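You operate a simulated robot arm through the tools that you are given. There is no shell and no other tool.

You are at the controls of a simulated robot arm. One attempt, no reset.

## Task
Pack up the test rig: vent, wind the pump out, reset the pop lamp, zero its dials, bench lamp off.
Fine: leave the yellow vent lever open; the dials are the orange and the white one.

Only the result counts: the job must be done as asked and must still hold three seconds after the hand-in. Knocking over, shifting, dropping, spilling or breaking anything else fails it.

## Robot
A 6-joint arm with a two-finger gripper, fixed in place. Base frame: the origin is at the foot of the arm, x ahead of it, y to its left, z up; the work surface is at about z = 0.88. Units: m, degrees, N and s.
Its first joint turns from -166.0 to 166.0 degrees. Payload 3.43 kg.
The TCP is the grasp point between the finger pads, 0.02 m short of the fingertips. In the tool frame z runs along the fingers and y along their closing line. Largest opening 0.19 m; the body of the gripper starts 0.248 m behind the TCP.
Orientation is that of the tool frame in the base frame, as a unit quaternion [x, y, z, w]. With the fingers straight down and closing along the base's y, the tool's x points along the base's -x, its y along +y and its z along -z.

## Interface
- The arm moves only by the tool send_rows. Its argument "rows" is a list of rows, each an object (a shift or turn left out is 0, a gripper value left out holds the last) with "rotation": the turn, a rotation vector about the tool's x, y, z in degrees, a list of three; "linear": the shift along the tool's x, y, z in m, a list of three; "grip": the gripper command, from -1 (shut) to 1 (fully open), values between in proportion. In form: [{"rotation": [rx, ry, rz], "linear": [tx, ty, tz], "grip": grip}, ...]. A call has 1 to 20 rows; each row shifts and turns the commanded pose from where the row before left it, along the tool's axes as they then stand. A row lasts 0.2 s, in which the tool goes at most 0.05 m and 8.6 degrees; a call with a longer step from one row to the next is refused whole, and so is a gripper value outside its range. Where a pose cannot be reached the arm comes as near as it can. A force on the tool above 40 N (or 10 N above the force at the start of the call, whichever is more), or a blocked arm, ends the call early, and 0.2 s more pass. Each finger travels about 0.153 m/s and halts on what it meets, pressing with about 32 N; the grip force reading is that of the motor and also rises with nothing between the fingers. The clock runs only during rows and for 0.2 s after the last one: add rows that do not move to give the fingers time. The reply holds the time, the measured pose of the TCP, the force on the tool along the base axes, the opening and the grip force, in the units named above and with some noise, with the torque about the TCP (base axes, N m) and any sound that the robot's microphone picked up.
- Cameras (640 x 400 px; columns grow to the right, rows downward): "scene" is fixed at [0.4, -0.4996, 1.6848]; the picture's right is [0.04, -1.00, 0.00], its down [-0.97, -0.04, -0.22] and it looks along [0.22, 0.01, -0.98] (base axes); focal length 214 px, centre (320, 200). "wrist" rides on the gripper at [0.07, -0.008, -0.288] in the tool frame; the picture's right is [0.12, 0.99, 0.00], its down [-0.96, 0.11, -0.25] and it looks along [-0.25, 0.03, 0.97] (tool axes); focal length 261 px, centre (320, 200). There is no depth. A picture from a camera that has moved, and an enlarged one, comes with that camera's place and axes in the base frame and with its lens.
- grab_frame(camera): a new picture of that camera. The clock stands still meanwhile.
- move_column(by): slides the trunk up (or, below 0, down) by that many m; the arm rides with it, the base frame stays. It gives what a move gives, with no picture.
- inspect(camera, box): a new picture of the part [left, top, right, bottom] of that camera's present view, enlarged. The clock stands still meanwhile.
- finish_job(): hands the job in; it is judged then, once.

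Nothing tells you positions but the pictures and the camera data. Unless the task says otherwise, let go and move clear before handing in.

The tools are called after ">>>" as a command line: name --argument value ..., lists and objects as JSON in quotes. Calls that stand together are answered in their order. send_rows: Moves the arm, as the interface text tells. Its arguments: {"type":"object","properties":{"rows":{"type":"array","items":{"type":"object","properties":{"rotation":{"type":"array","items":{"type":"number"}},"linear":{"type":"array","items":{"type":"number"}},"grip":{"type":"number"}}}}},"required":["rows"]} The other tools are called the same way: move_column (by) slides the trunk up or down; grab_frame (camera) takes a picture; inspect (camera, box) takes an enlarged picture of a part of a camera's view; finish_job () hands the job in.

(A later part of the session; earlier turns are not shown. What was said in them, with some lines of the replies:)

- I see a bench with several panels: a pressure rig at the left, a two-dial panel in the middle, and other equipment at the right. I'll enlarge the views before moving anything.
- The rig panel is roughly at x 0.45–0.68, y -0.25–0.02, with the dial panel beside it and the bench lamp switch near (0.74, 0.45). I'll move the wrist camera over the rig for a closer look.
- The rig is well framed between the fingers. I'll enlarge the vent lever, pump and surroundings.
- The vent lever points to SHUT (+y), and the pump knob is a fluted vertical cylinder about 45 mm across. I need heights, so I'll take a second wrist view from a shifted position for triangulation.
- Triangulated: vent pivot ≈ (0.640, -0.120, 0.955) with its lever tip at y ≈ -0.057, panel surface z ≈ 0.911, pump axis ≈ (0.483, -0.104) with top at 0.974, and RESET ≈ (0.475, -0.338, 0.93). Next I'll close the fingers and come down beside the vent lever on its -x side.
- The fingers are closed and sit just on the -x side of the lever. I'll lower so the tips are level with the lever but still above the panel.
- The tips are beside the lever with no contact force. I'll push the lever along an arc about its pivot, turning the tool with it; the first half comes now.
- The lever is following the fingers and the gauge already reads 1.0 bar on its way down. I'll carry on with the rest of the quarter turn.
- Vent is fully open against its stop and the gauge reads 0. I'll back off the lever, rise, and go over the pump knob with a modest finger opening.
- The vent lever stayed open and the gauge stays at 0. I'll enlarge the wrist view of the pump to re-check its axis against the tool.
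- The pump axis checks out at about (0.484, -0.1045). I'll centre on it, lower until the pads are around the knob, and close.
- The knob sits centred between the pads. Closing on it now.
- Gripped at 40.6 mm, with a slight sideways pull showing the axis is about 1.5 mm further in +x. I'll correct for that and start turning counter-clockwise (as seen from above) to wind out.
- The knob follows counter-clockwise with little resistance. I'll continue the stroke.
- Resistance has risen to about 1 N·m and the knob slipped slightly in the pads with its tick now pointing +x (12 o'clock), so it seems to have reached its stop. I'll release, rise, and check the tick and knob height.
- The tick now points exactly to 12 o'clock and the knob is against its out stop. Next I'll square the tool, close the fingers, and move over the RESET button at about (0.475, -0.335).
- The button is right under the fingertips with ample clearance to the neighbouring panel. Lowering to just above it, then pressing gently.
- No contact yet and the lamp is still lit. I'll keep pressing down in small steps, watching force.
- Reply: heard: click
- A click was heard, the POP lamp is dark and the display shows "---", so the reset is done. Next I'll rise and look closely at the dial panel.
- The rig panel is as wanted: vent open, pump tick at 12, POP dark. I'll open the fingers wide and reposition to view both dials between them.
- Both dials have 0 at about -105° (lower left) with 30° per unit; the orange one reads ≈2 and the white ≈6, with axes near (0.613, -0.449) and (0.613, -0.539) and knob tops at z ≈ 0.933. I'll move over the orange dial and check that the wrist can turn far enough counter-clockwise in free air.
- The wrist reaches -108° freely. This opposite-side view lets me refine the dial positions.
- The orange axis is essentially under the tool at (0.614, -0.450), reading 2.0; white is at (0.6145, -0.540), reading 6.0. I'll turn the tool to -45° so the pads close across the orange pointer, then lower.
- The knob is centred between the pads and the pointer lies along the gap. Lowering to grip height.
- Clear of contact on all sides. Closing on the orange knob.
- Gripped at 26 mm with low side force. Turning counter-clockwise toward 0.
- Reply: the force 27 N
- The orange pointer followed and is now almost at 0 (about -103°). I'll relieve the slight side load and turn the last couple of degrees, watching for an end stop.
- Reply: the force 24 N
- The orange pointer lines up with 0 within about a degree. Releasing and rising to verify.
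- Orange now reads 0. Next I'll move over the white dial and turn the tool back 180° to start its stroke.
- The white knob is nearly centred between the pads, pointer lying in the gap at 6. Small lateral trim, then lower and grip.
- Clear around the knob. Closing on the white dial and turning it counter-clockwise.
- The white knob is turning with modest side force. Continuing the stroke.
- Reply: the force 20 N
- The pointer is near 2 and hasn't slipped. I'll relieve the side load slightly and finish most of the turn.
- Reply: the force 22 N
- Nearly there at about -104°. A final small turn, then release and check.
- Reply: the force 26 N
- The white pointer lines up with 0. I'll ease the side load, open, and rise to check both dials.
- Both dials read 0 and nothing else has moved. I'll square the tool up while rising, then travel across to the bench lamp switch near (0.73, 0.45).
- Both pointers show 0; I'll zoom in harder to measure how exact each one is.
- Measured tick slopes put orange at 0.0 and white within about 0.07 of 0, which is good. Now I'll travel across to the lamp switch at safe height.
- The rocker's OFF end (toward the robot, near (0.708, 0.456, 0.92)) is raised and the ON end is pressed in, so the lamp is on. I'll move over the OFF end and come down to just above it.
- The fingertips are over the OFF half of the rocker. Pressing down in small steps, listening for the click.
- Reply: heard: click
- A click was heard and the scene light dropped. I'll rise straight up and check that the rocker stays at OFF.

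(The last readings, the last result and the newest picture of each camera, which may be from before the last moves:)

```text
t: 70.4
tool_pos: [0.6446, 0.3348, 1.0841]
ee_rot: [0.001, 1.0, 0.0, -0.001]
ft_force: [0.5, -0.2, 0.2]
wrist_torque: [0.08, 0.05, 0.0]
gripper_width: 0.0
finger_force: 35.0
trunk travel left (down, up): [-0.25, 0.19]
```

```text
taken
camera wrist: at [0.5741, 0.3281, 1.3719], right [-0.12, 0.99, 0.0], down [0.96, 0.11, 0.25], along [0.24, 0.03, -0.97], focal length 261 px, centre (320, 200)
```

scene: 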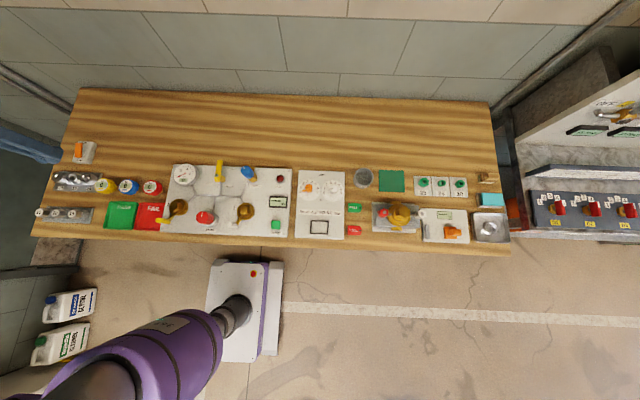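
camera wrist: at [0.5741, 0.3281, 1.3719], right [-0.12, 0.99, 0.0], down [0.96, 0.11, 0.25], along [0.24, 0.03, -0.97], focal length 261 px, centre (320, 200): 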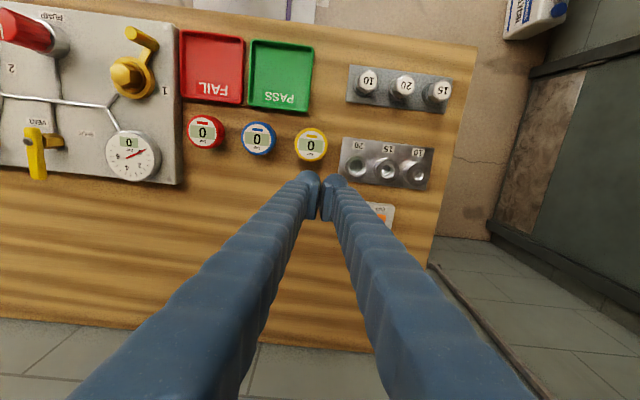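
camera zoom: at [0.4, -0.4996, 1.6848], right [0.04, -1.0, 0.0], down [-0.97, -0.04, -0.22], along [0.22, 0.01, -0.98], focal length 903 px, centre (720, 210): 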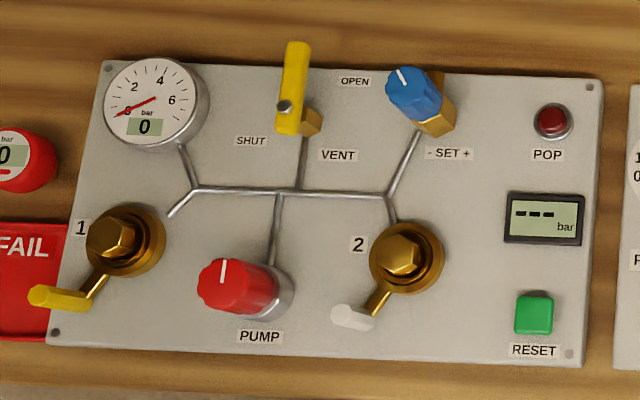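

The rocker stays at OFF and the rig panel is unchanged: vent open, gauge 0, pump tick at 12, POP dark. Before handing in I'll measure the two dial ticks more precisely.

>>> inspect --camera "scene" --box '[304, 180, 316, 190]'

>>> inspect --camera "scene" --box '[327, 180, 339, 190]'

>>> inspect --camera "scene" --box '[296, 170, 346, 205]'

>>> inspect --camera "scene" --box '[370, 160, 520, 250]'

```text
16.00 times, centred on (310, 185) of scene
camera zoom: at [0.4, -0.4996, 1.6848], right [0.04, -1.0, 0.0], down [-0.97, -0.04, -0.22], along [0.22, 0.01, -0.98], focal length 3432 px, centre (480, 440)
```

zoom: 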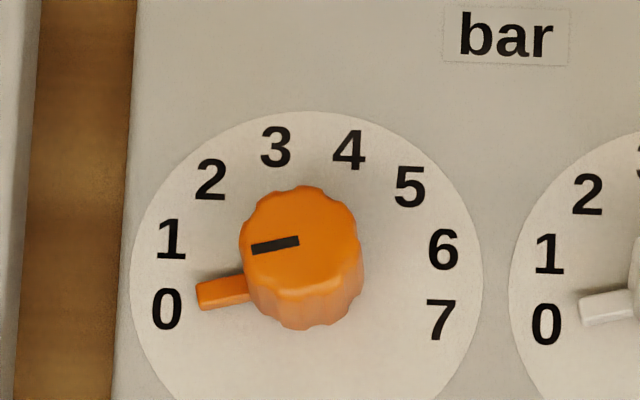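

```text
16.00 times, centred on (333, 185) of scene
camera zoom: at [0.4, -0.4996, 1.6848], right [0.04, -1.0, 0.0], down [-0.97, -0.04, -0.22], along [0.22, 0.01, -0.98], focal length 3432 px, centre (112, 440)
```

zoom: 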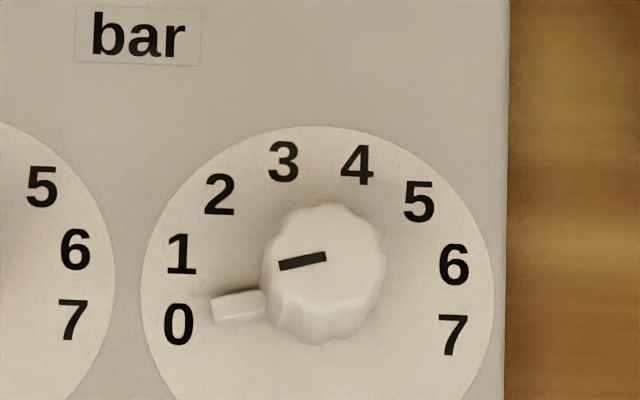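

```text
11.43 times, centred on (321, 188) of scene
camera zoom: at [0.4, -0.4996, 1.6848], right [0.04, -1.0, 0.0], down [-0.97, -0.04, -0.22], along [0.22, 0.01, -0.98], focal length 2451 px, centre (309, 343)
```

zoom: 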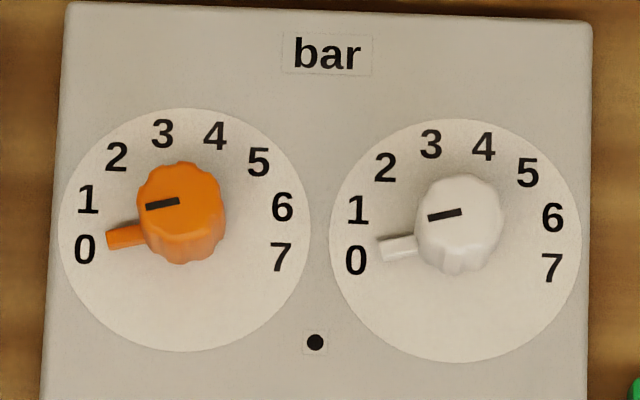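

```text
4.27 times, centred on (445, 205) of scene
camera zoom: at [0.4, -0.4996, 1.6848], right [0.04, -1.0, 0.0], down [-0.97, -0.04, -0.22], along [0.22, 0.01, -0.98], focal length 915 px, centre (-213, 179)
```

zoom: 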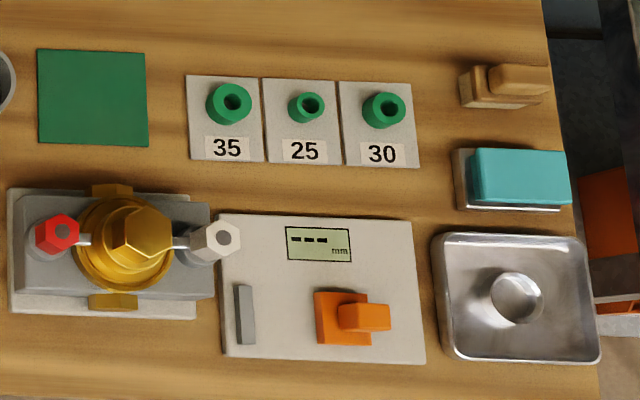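

Everything checks out:
- **Vent:** the lever is open and the gauge reads 0.
- **Pump:** wound out to its stop.
- **POP lamp:** dark, with the display showing "---".
- **Dials:** orange and white both point at 0.
- **Bench lamp:** the rocker is at OFF.

The hand is clear and nothing else has shifted, so I'm handing the job in.

>>> finish_job

```text
The job is handed in.
```

The test rig is packed up and the job is handed in. The last pictures, taken just before hand-in, show:

- **Vent:** the yellow lever is open against its stop, and the gauge reads 0.
- **Pump:** I wound it out counter-clockwise until it hit its stop. I took counter-clockwise to be "out", since there is no marking on the knob.
- **Pop lamp:** RESET clicked, the lamp is dark and the display shows "---".
- **Dials:** orange and white both point at 0, to within about 0.1 bar.
- **Bench lamp:** the switch clicked over to OFF and stayed there, and the scene got darker.

The arm is clear of the bench, and in those pictures nothing else had been moved or knocked. The reply to the hand-in gave no verdict, so I don't know how it was judged.
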